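You operate a simulated robot arm through the tools that you are given. There is no shell and no other tool. Be economical: measure what you need, move in short steps, check, and stop when the job is done.

You are at the controls of a simulated robot arm. One attempt, no reset.

## Task
Take the spare die with the smallest size on its label from the die corner of the store counter and leave it on top of the drain pan.

Only the result counts: the job must be done as asked and must still hold three seconds after the hand-in. Knocking over, shifting, dropping, spilling or breaking anything else fails it.

## Robot
A 7-joint arm with a two-finger parallel gripper, fixed in place. Base frame: the origin is at the foot of the arm, x ahead of it, y to its left, z up; the work surface is at about z = 0.9. Lengths are in m, angles in rad, forces in N, time in s.
With the tool pointing down near the work surface it reaches from about 0.3 to 0.68 m from the base axis. Its first joint turns from -1.152 to 1.152 rad. Payload 1.57 kg.
The tool frame sits at the grasp point between the pads (the TCP): z along the fingers, y along the line on which they close. The tips reach 0.03 m beyond it. The gripper opens to 0.11 m. The fingers are 0.024 m wide and 0.012 m thick; the gripper's body (0.048 by 0.112 m) begins 0.078 m behind the TCP.
Orientation is told as [roll, pitch, yaw] about the base's x, y, z axes, in that order, counted from this pose: with the fingers straight down and closing along the base's y, the tool's x points along the base's -x, its y along +y and its z along -z.

## Interface
- The arm moves only by the tool apply_moves. Its argument "motion" is text: rows parted by semicolons, each of 7 numbers parted by spaces: the shift along the base's x, y, z in m, then the turn, a rotation vector about the base's x, y, z in rad, then the gripper command, from -1 (shut) to 1 (fully open), values between in proportion. In form: dx dy dz wx wy wz claw; .... A call has 1 to 10 rows; each row is the pose to reach, as a shift and turn from the pose commanded when the call began. Rows are played at 5 a second. More than 0.05 m and 0.15 rad between two rows, or a gripper value outside its range, and nothing of the call is played. Where a pose cannot be reached the arm comes as near as it can. A force on the tool above 40 N (or 10 N above the force at the start of the call, whichever is more), or a blocked arm, ends the call early, and 0.2 s more pass. The fingers move at their own pace (about 0.108 m/s each) and stop on an object; they squeeze with about 35 N. The grip force told is the motor's: it shows also when the fingers shut on nothing. Time passes only in rows, and 0.2 s behind the last, so rows that repeat a pose let the fingers close. The reply holds the time, the measured pose of the TCP, the force on the tool along the base axes, the opening and the grip force, in the units named above and with some noise.
- Cameras (640 x 400 px; columns grow to the right, rows downward): "scene" is fixed at [0.1791, -0.4198, 1.3877]; the picture's right is [0.55, -0.84, 0.00], its down [-0.54, -0.35, -0.77] and it looks along [0.64, 0.42, -0.64] (base axes); focal length 313 px, centre (320, 200). "wrist" rides on the gripper at [-0.036, 0, -0.08] in the tool frame; the picture's right is [0.00, -1.00, 0.00], its down [0.97, 0.00, -0.24] and it looks along [0.24, 0.00, 0.97] (tool axes); focal length 218 px, centre (320, 200).
- grab_frame(camera): a new picture of that camera. It takes no simulated time.
- measure_at(camera, pixels): for up to 12 pixels [column, row] of the newest picture of that camera ("zoom" is the newest enlarged one), the place [x, y, z] in the base frame of the surface seen there, good to about 0.002 m, but the place of the scene camera against the robot may be out by one fixed shift of up to 0.012 m in any direction. It takes no simulated time.
- zoom(camera, box): a new picture of the part [left, top, right, bottom] of that camera's present view, enlarged. It takes no simulated time.
- close_job(): hands the job in; it is judged then, once.

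Keep the steps short. Do not move on a guess: measure, check each grasp and each placing, and mend mistakes. In all there are 60 turns and 20 pictures (those below and enlarged ones count). Leave the gripper open and the arm clear of the work at the hand-in unless told otherwise, and finish with a single line.

The tools are called as a command line: name --argument value ..., lists and objects as JSON in quotes. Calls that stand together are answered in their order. apply_moves: Moves the arm, as the interface text tells. Its arguments: {"type":"object","properties":{"motion":{"type":"string"}},"required":["motion"]} The other tools are called the same way: grab_frame (camera) takes a picture; measure_at (camera, pixels) gives the place of the surface under pixels of a picture; zoom (camera, box) takes an enlarged picture of a part of a camera's view; close_job () hands the job in.

At the start:

```text
time: 0.0
tool_pos: [0.3773, -0.0561, 1.1634]
tcp_rot: [-0.001, 0.0, 0.001]
wrist_force: [-0.4, -0.3, 0.4]
opening: 0.11
grasp_force: 0.2
```

scene: 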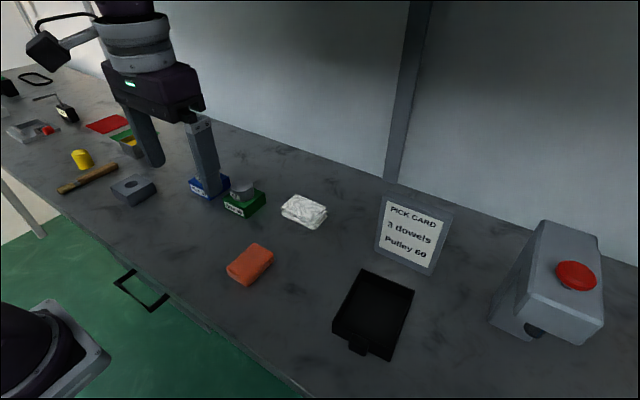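
wrist: 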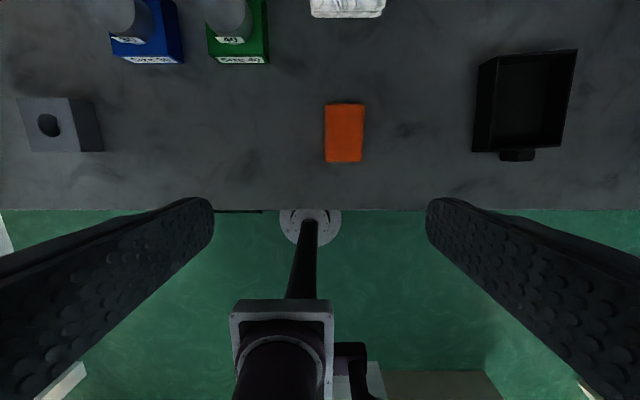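

I see blue and green labelled blocks around (208,185) and (243,200) and more items to the far left; I'll zoom on both to read labels.

zoom --camera "scene" --box '[100, 150, 340, 300]'

zoom --camera "scene" --box '[0, 60, 200, 210]'

zoom --camera "wrist" --box '[0, 0, 320, 200]'

```text
2.67 times, centred on (220, 225) of scene
```

zoom: 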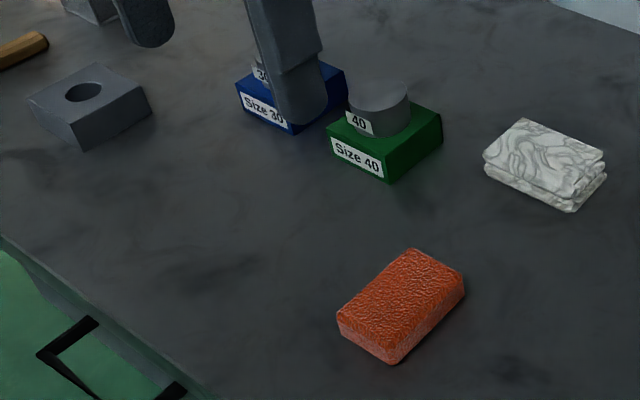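

```text
2.67 times, centred on (100, 135) of scene
```

zoom: 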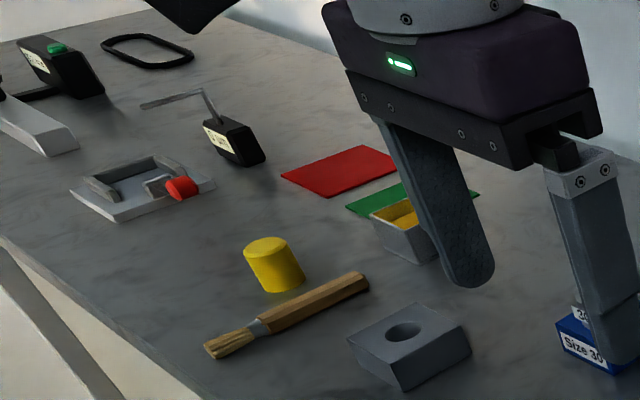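

```text
2.00 times, centred on (160, 100) of wrist
```

zoom: 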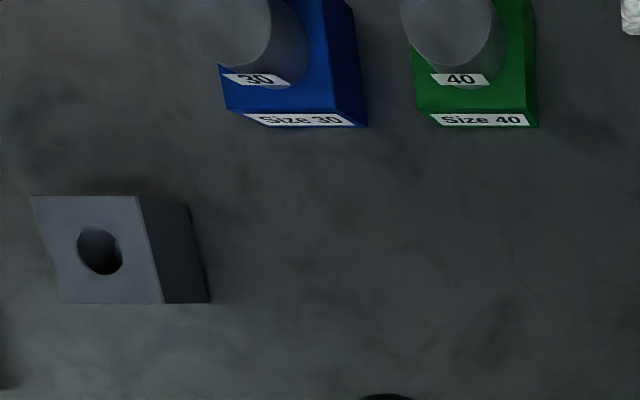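

Dies of size 30 and 40 stand on a blue and a green block. I'll measure them, and the black pan, before moving for a better view.

measure_at --camera "wrist" --pixels '[[123, 38], [150, 60], [228, 39], [235, 60], [240, 15], [130, 12], [520, 100], [485, 80], [576, 55], [560, 148], [516, 154], [345, 130]]'

zoom --camera "scene" --box '[300, 240, 460, 370]'

```text
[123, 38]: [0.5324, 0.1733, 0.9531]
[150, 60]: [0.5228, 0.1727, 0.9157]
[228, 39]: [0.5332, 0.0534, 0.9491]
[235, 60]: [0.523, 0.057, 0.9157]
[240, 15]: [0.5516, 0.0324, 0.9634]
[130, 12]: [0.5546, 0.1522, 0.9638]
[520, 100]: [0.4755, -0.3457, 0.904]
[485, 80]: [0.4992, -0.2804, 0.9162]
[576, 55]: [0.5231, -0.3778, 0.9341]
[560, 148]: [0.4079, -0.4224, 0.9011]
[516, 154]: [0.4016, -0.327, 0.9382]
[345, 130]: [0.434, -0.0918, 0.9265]
```

```text
3.08 times, centred on (380, 305) of scene
```

zoom: 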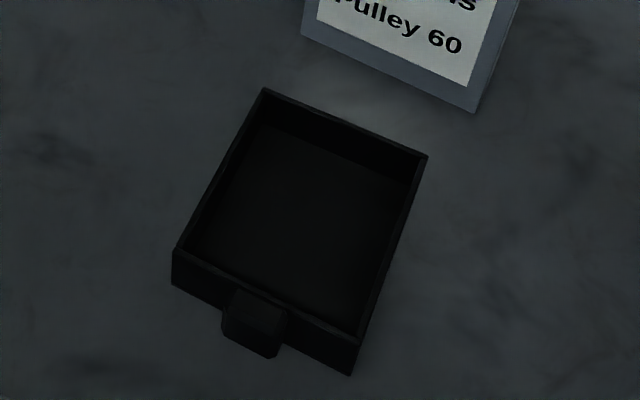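

The pan (black tray) has its floor at z≈0.904 and centre near (0.47,-0.34). Now I'll move over the dies for a clear view.

apply_moves --motion "0.0 0.05 0 0 0 0 1; 0 0.1 0 0 0 0 1; 0.03 0.14 0 0 0 0 1; 0.06 0.18 0 0 0 0 1; 0.06 0.18 0 0 0 0 1"

grab_frame --camera "wrist"

grab_frame --camera "scene"

```text
time: 1.2
tool_pos: [0.4371, 0.1252, 1.166]
tcp_rot: [-0.001, 0.0, 0.001]
wrist_force: [0.8, 0.4, -0.7]
opening: 0.1102
grasp_force: 0.2
```

```text
13 pictures are left
```

wrist: 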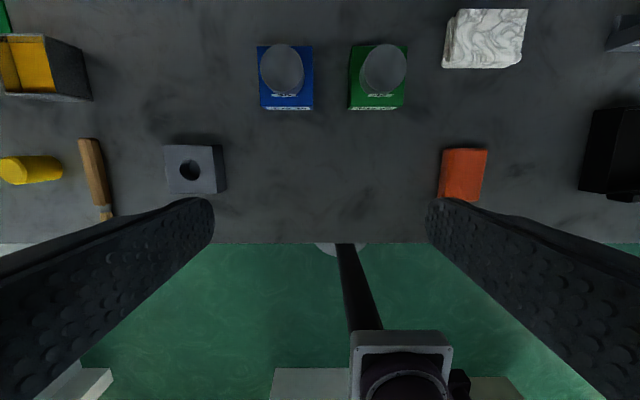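

```text
12 pictures are left
```

scene: 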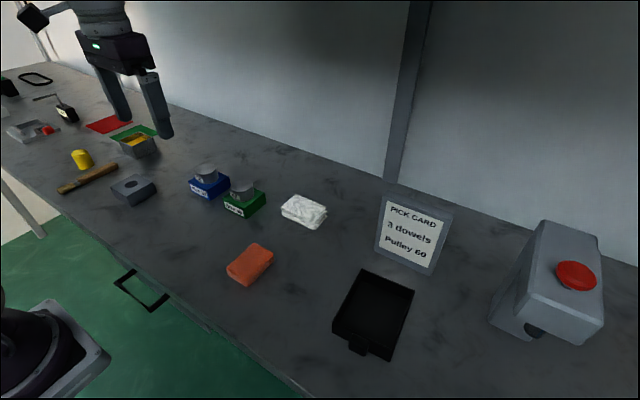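

Only two dies; 30 is smallest (blue seat at (285,75)). Zooming in to measure its cylinder.

zoom --camera "wrist" --box '[240, 30, 420, 120]'

measure_at --camera "wrist" --pixels '[[280, 47], [280, 62], [263, 60], [297, 60], [280, 78], [280, 88], [259, 55], [310, 50], [308, 101], [262, 102], [310, 75], [382, 62]]'

```text
3.56 times, centred on (330, 75) of wrist
```

zoom: 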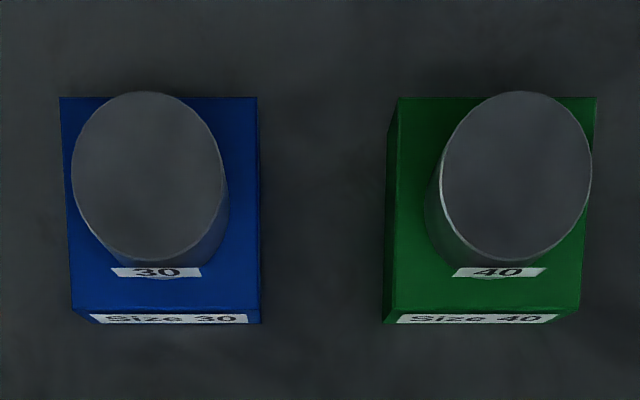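

```text
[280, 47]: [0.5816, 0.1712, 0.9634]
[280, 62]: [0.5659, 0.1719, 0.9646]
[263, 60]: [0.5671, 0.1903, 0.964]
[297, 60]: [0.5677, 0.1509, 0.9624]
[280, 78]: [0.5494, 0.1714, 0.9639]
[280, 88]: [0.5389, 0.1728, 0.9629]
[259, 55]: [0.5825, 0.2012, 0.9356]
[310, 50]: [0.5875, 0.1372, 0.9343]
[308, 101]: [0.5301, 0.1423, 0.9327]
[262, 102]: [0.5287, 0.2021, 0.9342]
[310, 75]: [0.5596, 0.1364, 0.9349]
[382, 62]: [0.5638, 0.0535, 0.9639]
```

Die 30 cylinder: centre ≈(0.559,0.170), radius ≈0.025, from z 0.9345 to 0.9635. I'll move above it, and stop at z≈1.03.

apply_moves --motion "0.04 0.015 0 0 0 0 1; 0.08 0.03 0 0 0 0 1; 0.122 0.045 0 0 0 0 1; 0.122 0.045 -0.045 0 0 0 1; 0.122 0.045 -0.09 0 0 0 1; 0.122 0.045 -0.135 0 0 0 1; 0.122 0.045 -0.135 0 0 0 1"

grab_frame --camera "wrist"

```text
time: 2.8
tool_pos: [0.5587, 0.169, 1.0297]
tcp_rot: [-0.001, 0.0, 0.0]
wrist_force: [-0.7, -0.8, -0.4]
opening: 0.11
grasp_force: 0.0
```

```text
10 pictures are left
```

wrist: 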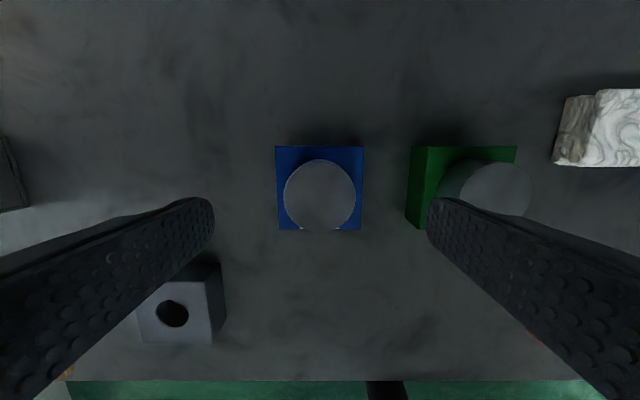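

The die sits centred between the fingers (320,195). I'll verify its edges and the finger clearance to the green one.

measure_at --camera "wrist" --pixels '[[287, 195], [353, 195], [320, 162], [320, 227], [278, 215], [360, 215], [430, 210], [408, 215], [480, 190]]'

```text
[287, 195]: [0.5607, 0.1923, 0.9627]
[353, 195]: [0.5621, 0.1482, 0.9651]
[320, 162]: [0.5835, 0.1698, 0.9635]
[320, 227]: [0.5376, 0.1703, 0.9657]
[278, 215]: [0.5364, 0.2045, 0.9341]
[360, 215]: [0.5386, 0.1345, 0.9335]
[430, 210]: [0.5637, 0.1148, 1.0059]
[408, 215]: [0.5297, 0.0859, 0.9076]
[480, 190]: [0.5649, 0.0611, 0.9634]
```

Confirmed centre (0.560,0.170). Descending to put tips ≈4 mm above the blue seat (TCP 0.969), then checking height before closing.

apply_moves --motion "0.001 0.001 -0.03 0 0 0 1; 0.001 0.001 -0.05 0 0 0 1; 0.001 0.001 -0.06 0 0 0 1; 0.001 0.001 -0.06 0 0 0 1"

```text
time: 3.8
tool_pos: [0.5615, 0.1695, 0.9685]
tcp_rot: [-0.001, 0.0, 0.001]
wrist_force: [0.5, 0.4, -0.9]
opening: 0.1098
grasp_force: 0.0
```

Height is right (0.9685). Closing the fingers.

apply_moves --motion "0 0 0 0 0 0 0.2; 0 0 0 0 0 0 -0.1; 0 0 0 0 0 0 -0.5; 0 0 0 0 0 0 -1; 0 0 0 0 0 0 -1"

```text
time: 5.0
tool_pos: [0.5606, 0.1706, 0.9692]
tcp_rot: [0.0, -0.002, -0.001]
wrist_force: [0.0, -0.9, 0.0]
opening: 0.049
grasp_force: 34.8
```

Opening 0.049 matches the die's width, grip 35 N. Lifting slowly straight up.

apply_moves --motion "0 0 0.01 0 0 0 -1; 0 0 0.025 0 0 0 -1; 0 0 0.05 0 0 0 -1; 0 0 0.09 0 0 0 -1; 0 0 0.12 0 0 0 -1; 0 0 0.12 0 0 0 -1"

grab_frame --camera "scene"

```text
time: 6.4
tool_pos: [0.561, 0.1715, 1.0905]
tcp_rot: [-0.001, -0.001, -0.001]
wrist_force: [0.3, 0.5, -3.8]
opening: 0.0491
grasp_force: 35.0
```

```text
9 pictures are left
```

scene: 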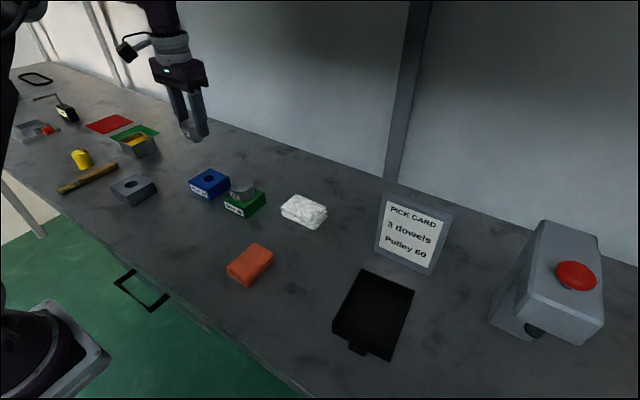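

Die is lifted; the blue seat shows a hole, so the die may have a stem below. Zooming to check.

zoom --camera "scene" --box '[150, 90, 270, 220]'

```text
3.08 times, centred on (210, 155) of scene
```

zoom: 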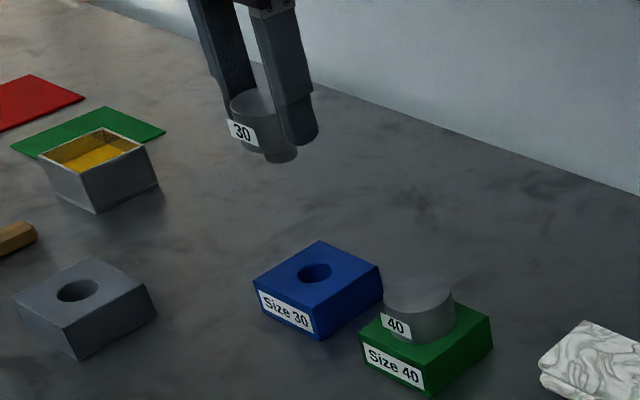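

There's a stem below the head, around (280,155) in the zoom. I'll measure its bottom, plus the head bottom, seat hole and tip.

measure_at --camera "zoom" --pixels '[[280, 160], [270, 156], [294, 154], [285, 152], [245, 148], [240, 120], [300, 142], [315, 272], [330, 275], [290, 160], [240, 105]]'

```text
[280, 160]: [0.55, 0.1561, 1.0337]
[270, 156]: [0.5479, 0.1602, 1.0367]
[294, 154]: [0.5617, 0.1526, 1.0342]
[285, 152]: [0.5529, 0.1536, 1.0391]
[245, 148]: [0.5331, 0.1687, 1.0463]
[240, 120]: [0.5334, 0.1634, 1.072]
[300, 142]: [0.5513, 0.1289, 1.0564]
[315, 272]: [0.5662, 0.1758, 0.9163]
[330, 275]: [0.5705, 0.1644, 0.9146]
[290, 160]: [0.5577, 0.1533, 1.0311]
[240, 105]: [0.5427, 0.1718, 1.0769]
```

The stem is ~17 mm long, so its bottom is ≈0.051 below the TCP. I'll raise and retreat in x, then carry to the pan, staying high and clear of the card.

apply_moves --motion "-0.02 0 0.03 0 0 0 -1; -0.05 -0.02 0.06 0 0 0 -1; -0.08 -0.05 0.08 0 0 0 -1; -0.1 -0.09 0.08 0 0 0 -1; -0.1 -0.135 0.08 0 0 0 -1; -0.1 -0.18 0.08 0 0 0 -1; -0.1 -0.225 0.08 0 0 0 -1; -0.1 -0.27 0.08 0 0 0 -1; -0.1 -0.31 0.08 0 0 0 -1; -0.1 -0.31 0.08 0 0 0 -1"

apply_moves --motion "0 -0.045 0 0 0 0 -1; 0 -0.09 0 0 0 0 -1; 0 -0.135 0 0 0 0 -1; 0 -0.18 0 0 0 0 -1; 0 -0.2 0 0 0 0 -1; 0 -0.2 0 0 0 0 -1"

grab_frame --camera "wrist"

```text
time: 8.6
tool_pos: [0.457, -0.1409, 1.1698]
tcp_rot: [0.001, 0.001, -0.001]
wrist_force: [0.1, -0.4, -4.7]
opening: 0.0491
grasp_force: 34.8
```

```text
time: 10.0
tool_pos: [0.4587, -0.3408, 1.1714]
tcp_rot: [0.0, 0.0, 0.001]
wrist_force: [0.3, -0.2, -5.6]
opening: 0.0494
grasp_force: 35.0
```

```text
7 pictures are left
```

wrist: 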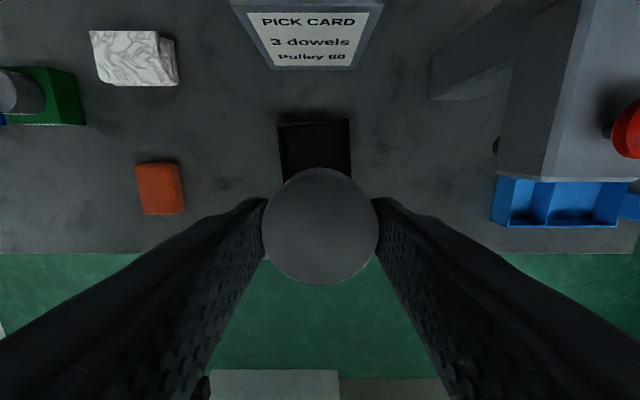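

I see the black pan at cols 278–351 partly behind the die. Measuring its rims and floor.

measure_at --camera "wrist" --pixels '[[279, 124], [348, 121], [282, 126], [346, 124], [280, 150], [350, 150], [284, 150], [345, 150], [315, 150], [315, 122], [300, 160], [335, 160]]'

zoom --camera "wrist" --box '[260, 105, 370, 185]'

zoom --camera "scene" --box '[300, 220, 460, 370]'

```text
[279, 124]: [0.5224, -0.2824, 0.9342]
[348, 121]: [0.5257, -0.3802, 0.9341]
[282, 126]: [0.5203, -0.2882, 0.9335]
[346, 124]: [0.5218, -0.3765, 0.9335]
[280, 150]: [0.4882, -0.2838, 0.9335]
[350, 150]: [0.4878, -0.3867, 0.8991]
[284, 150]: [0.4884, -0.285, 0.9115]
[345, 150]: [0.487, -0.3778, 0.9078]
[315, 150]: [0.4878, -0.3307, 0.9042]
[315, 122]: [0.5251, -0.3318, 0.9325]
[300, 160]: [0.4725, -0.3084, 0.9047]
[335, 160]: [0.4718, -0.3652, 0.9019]
```

```text
5.00 times, centred on (315, 145) of wrist
```

zoom: 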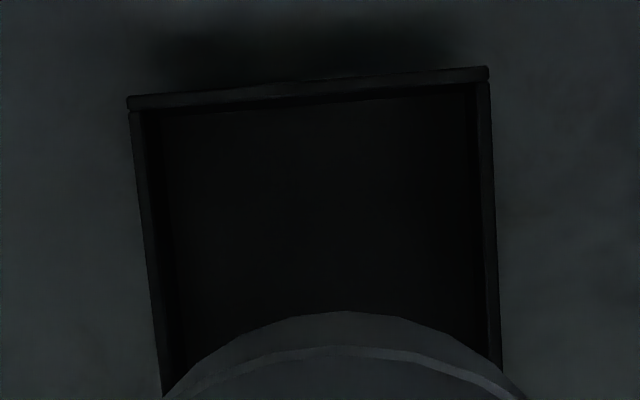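

```text
2.67 times, centred on (380, 295) of scene
```

zoom: 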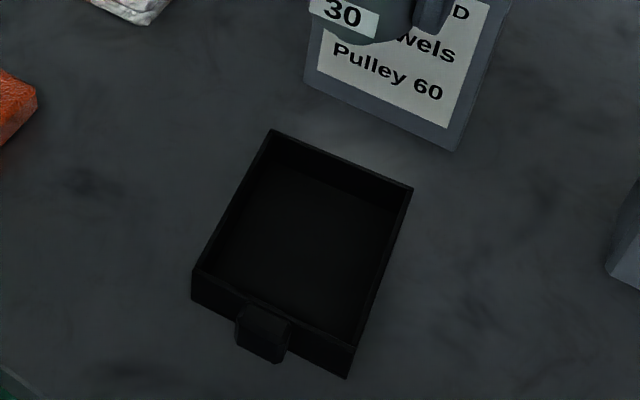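

Pan's far rim runs (0.522,-0.282)–(0.526,-0.380), rim z 0.934, floor 0.904. Measuring all four corners from the scene zoom for its centre.

measure_at --camera "zoom" --pixels '[[272, 132], [410, 188], [196, 270], [351, 346], [235, 199], [382, 265], [300, 240], [262, 318]]'

```text
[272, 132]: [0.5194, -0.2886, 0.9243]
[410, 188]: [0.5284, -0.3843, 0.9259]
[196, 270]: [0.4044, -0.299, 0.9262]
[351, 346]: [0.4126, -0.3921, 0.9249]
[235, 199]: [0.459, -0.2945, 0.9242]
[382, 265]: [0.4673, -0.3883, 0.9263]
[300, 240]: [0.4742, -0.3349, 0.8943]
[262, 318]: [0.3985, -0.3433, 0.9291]
```

Corrected for the scene shift (−0.005 y, −0.009 z), the pan centre is ≈(0.466,−0.336), turned ≈0.09 rad, about 0.115×0.095. I'll turn the gripper so the fingers lie along the pan's long side for more clearance.

apply_moves --motion "0.001 0.001 0 0 0 -0.148 -1; 0.002 0.001 0 0 0 -0.296 -1; 0.003 0.002 0 0 0 -0.444 -1; 0.004 0.002 0 0 0 -0.592 -1; 0.005 0.003 0 0 0 -0.74 -1; 0.006 0.003 0 0 0 -0.888 -1; 0.007 0.004 0 0 0 -1.036 -1; 0.007 0.004 0 0 0 -1.184 -1; 0.007 0.005 0 0 0 -1.332 -1; 0.007 0.005 0 0 0 -1.48 -1"

apply_moves --motion "0 0 0 0 0 0 -1; 0 0 0 0 0 0 -1"

```text
time: 12.2
tool_pos: [0.4659, -0.3346, 1.169]
tcp_rot: [0.0, 0.0, -1.484]
wrist_force: [-0.5, 0.3, -4.4]
opening: 0.0493
grasp_force: 35.3
```

```text
time: 12.8
tool_pos: [0.4682, -0.3345, 1.1698]
tcp_rot: [-0.001, 0.001, -1.482]
wrist_force: [0.6, -0.6, -4.7]
opening: 0.0493
grasp_force: 35.1
```

The turn worked. Lowering to TCP ≈1.00 (stem ≈0.949, above the rim at 0.934), then looking.

apply_moves --motion "0 -0.001 -0.045 0 0 0 -1; 0 -0.001 -0.09 0 0 0 -1; 0 -0.001 -0.13 0 0 0 -1; 0 -0.001 -0.165 0 0 0 -1; 0 -0.001 -0.165 0 0 0 -1"

zoom --camera "scene" --box '[290, 200, 470, 370]'

```text
time: 14.0
tool_pos: [0.4664, -0.3379, 1.0033]
tcp_rot: [0.001, -0.001, -1.479]
wrist_force: [0.1, 0.2, -4.8]
opening: 0.0493
grasp_force: 34.9
```

```text
2.35 times, centred on (380, 285) of scene
```

zoom: 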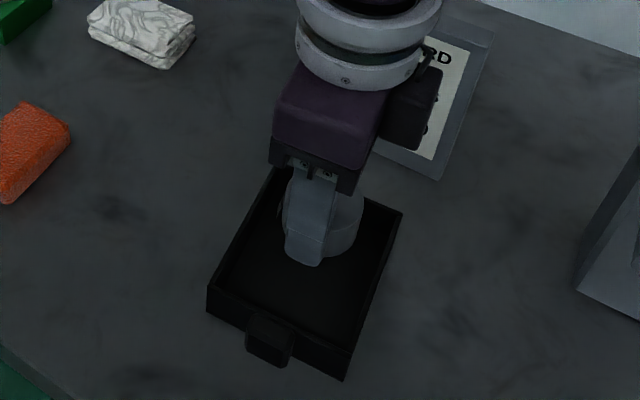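

The die is above the pan's middle. Lowering in small steps to just over the floor.

apply_moves --motion "0 0 -0.015 0 0 0 -1; 0 0 -0.03 0 0 0 -1; 0 0 -0.037 0 0 0 -1; 0 0 -0.04 0 0 0 -1; 0 0 -0.042 0 0 0 -1; 0 0 -0.042 0 0 0 -1"

```text
time: 15.4
tool_pos: [0.4664, -0.3369, 0.9623]
tcp_rot: [0.001, 0.0, -1.481]
wrist_force: [0.3, 0.3, -5.1]
opening: 0.0488
grasp_force: 35.1
```

No contact yet. Continuing 2 mm a row, watching the force.

apply_moves --motion "0 0 -0.002 0 0 0 -1; 0 0 -0.004 0 0 0 -1; 0 0 -0.004 0 0 0 -1"

apply_moves --motion "0 0 -0.0015 0 0 0 -1; 0 0 -0.003 0 0 0 -1; 0 0 -0.003 0 0 0 -1"

```text
time: 16.2
tool_pos: [0.4664, -0.3362, 0.9582]
tcp_rot: [-0.001, -0.001, -1.481]
wrist_force: [1.1, 0.0, -5.1]
opening: 0.0491
grasp_force: 34.8
```

```text
time: 17.0
tool_pos: [0.4667, -0.3369, 0.956]
tcp_rot: [0.0, -0.001, -1.48]
wrist_force: [-0.5, 0.2, -1.8]
opening: 0.0493
grasp_force: 34.9
```

Force fell from −5.1 to −1.8: contact begins at TCP 0.956, as predicted. Half a millimetre more to settle it.

apply_moves --motion "0 0 -0.0007 0 0 0 -1; 0 0 -0.0007 0 0 0 -1"

```text
time: 17.6
tool_pos: [0.4662, -0.3363, 0.9543]
tcp_rot: [0.001, -0.002, -1.479]
wrist_force: [0.6, 0.4, 11.6]
opening: 0.0494
grasp_force: 34.6
```

Standing firmly on the floor (+11.6 N). I'll ease up slightly, then open a little.

apply_moves --motion "0 0 0.0006 0 0 0 -1; 0 0 0.0006 0 0 0 0; 0 0 0.0006 0 0 0 0.15; 0 0 0.0006 0 0 0 0.15"

grab_frame --camera "wrist"

```text
time: 18.6
tool_pos: [0.4677, -0.3372, 0.9546]
tcp_rot: [0.0, 0.0, -1.479]
wrist_force: [-0.2, -1.0, 0.0]
opening: 0.0632
grasp_force: 0.1
```

```text
3 pictures are left
```

wrist: 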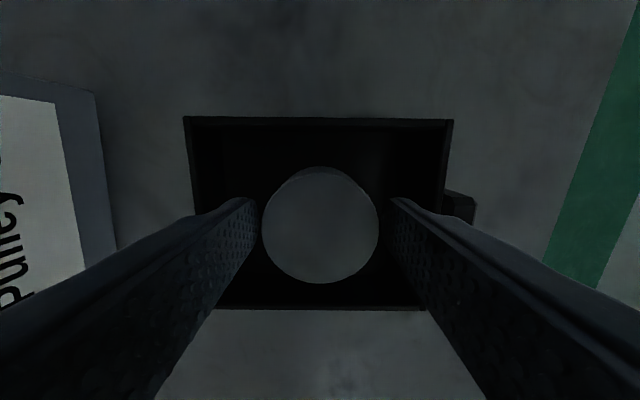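

The die stands upright, free of both fingers, inside the pan. Withdrawing straight up.

apply_moves --motion "0 0 0.01 0 0 0 0.15; 0 0 0.03 0 0 0 0.15; 0 0 0.07 0 0 0 0.15; 0 0 0.11 0 0 0 0.6; 0 0 0.15 0 0 0 1; 0 0 0.2 0 0 0 1; 0 0.04 0.22 0 0 0 1; 0 0.08 0.22 0 0 0 1; 0 0.12 0.22 0 0 0 1; 0 0.12 0.22 0 0 0 1"

grab_frame --camera "scene"

```text
time: 20.8
tool_pos: [0.4676, -0.2158, 1.1746]
tcp_rot: [0.0, -0.002, -1.481]
wrist_force: [-0.2, 0.5, -0.3]
opening: 0.1102
grasp_force: 0.0
```

```text
2 pictures are left
```

scene: 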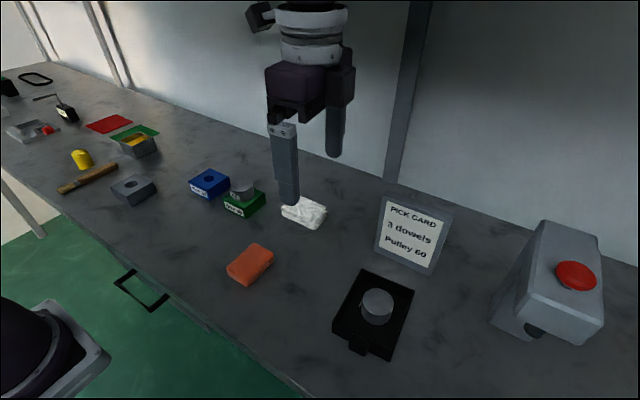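

The die stands in the black pan at (376,307), everything else is unmoved, and the gripper is open and clear. Handing in.

close_job

```text
The job is handed in.
```

I put the size 30 die, the smaller of the two spares, upright in the black tray, which I took to be the drain pan; in the last picture nothing else had moved.
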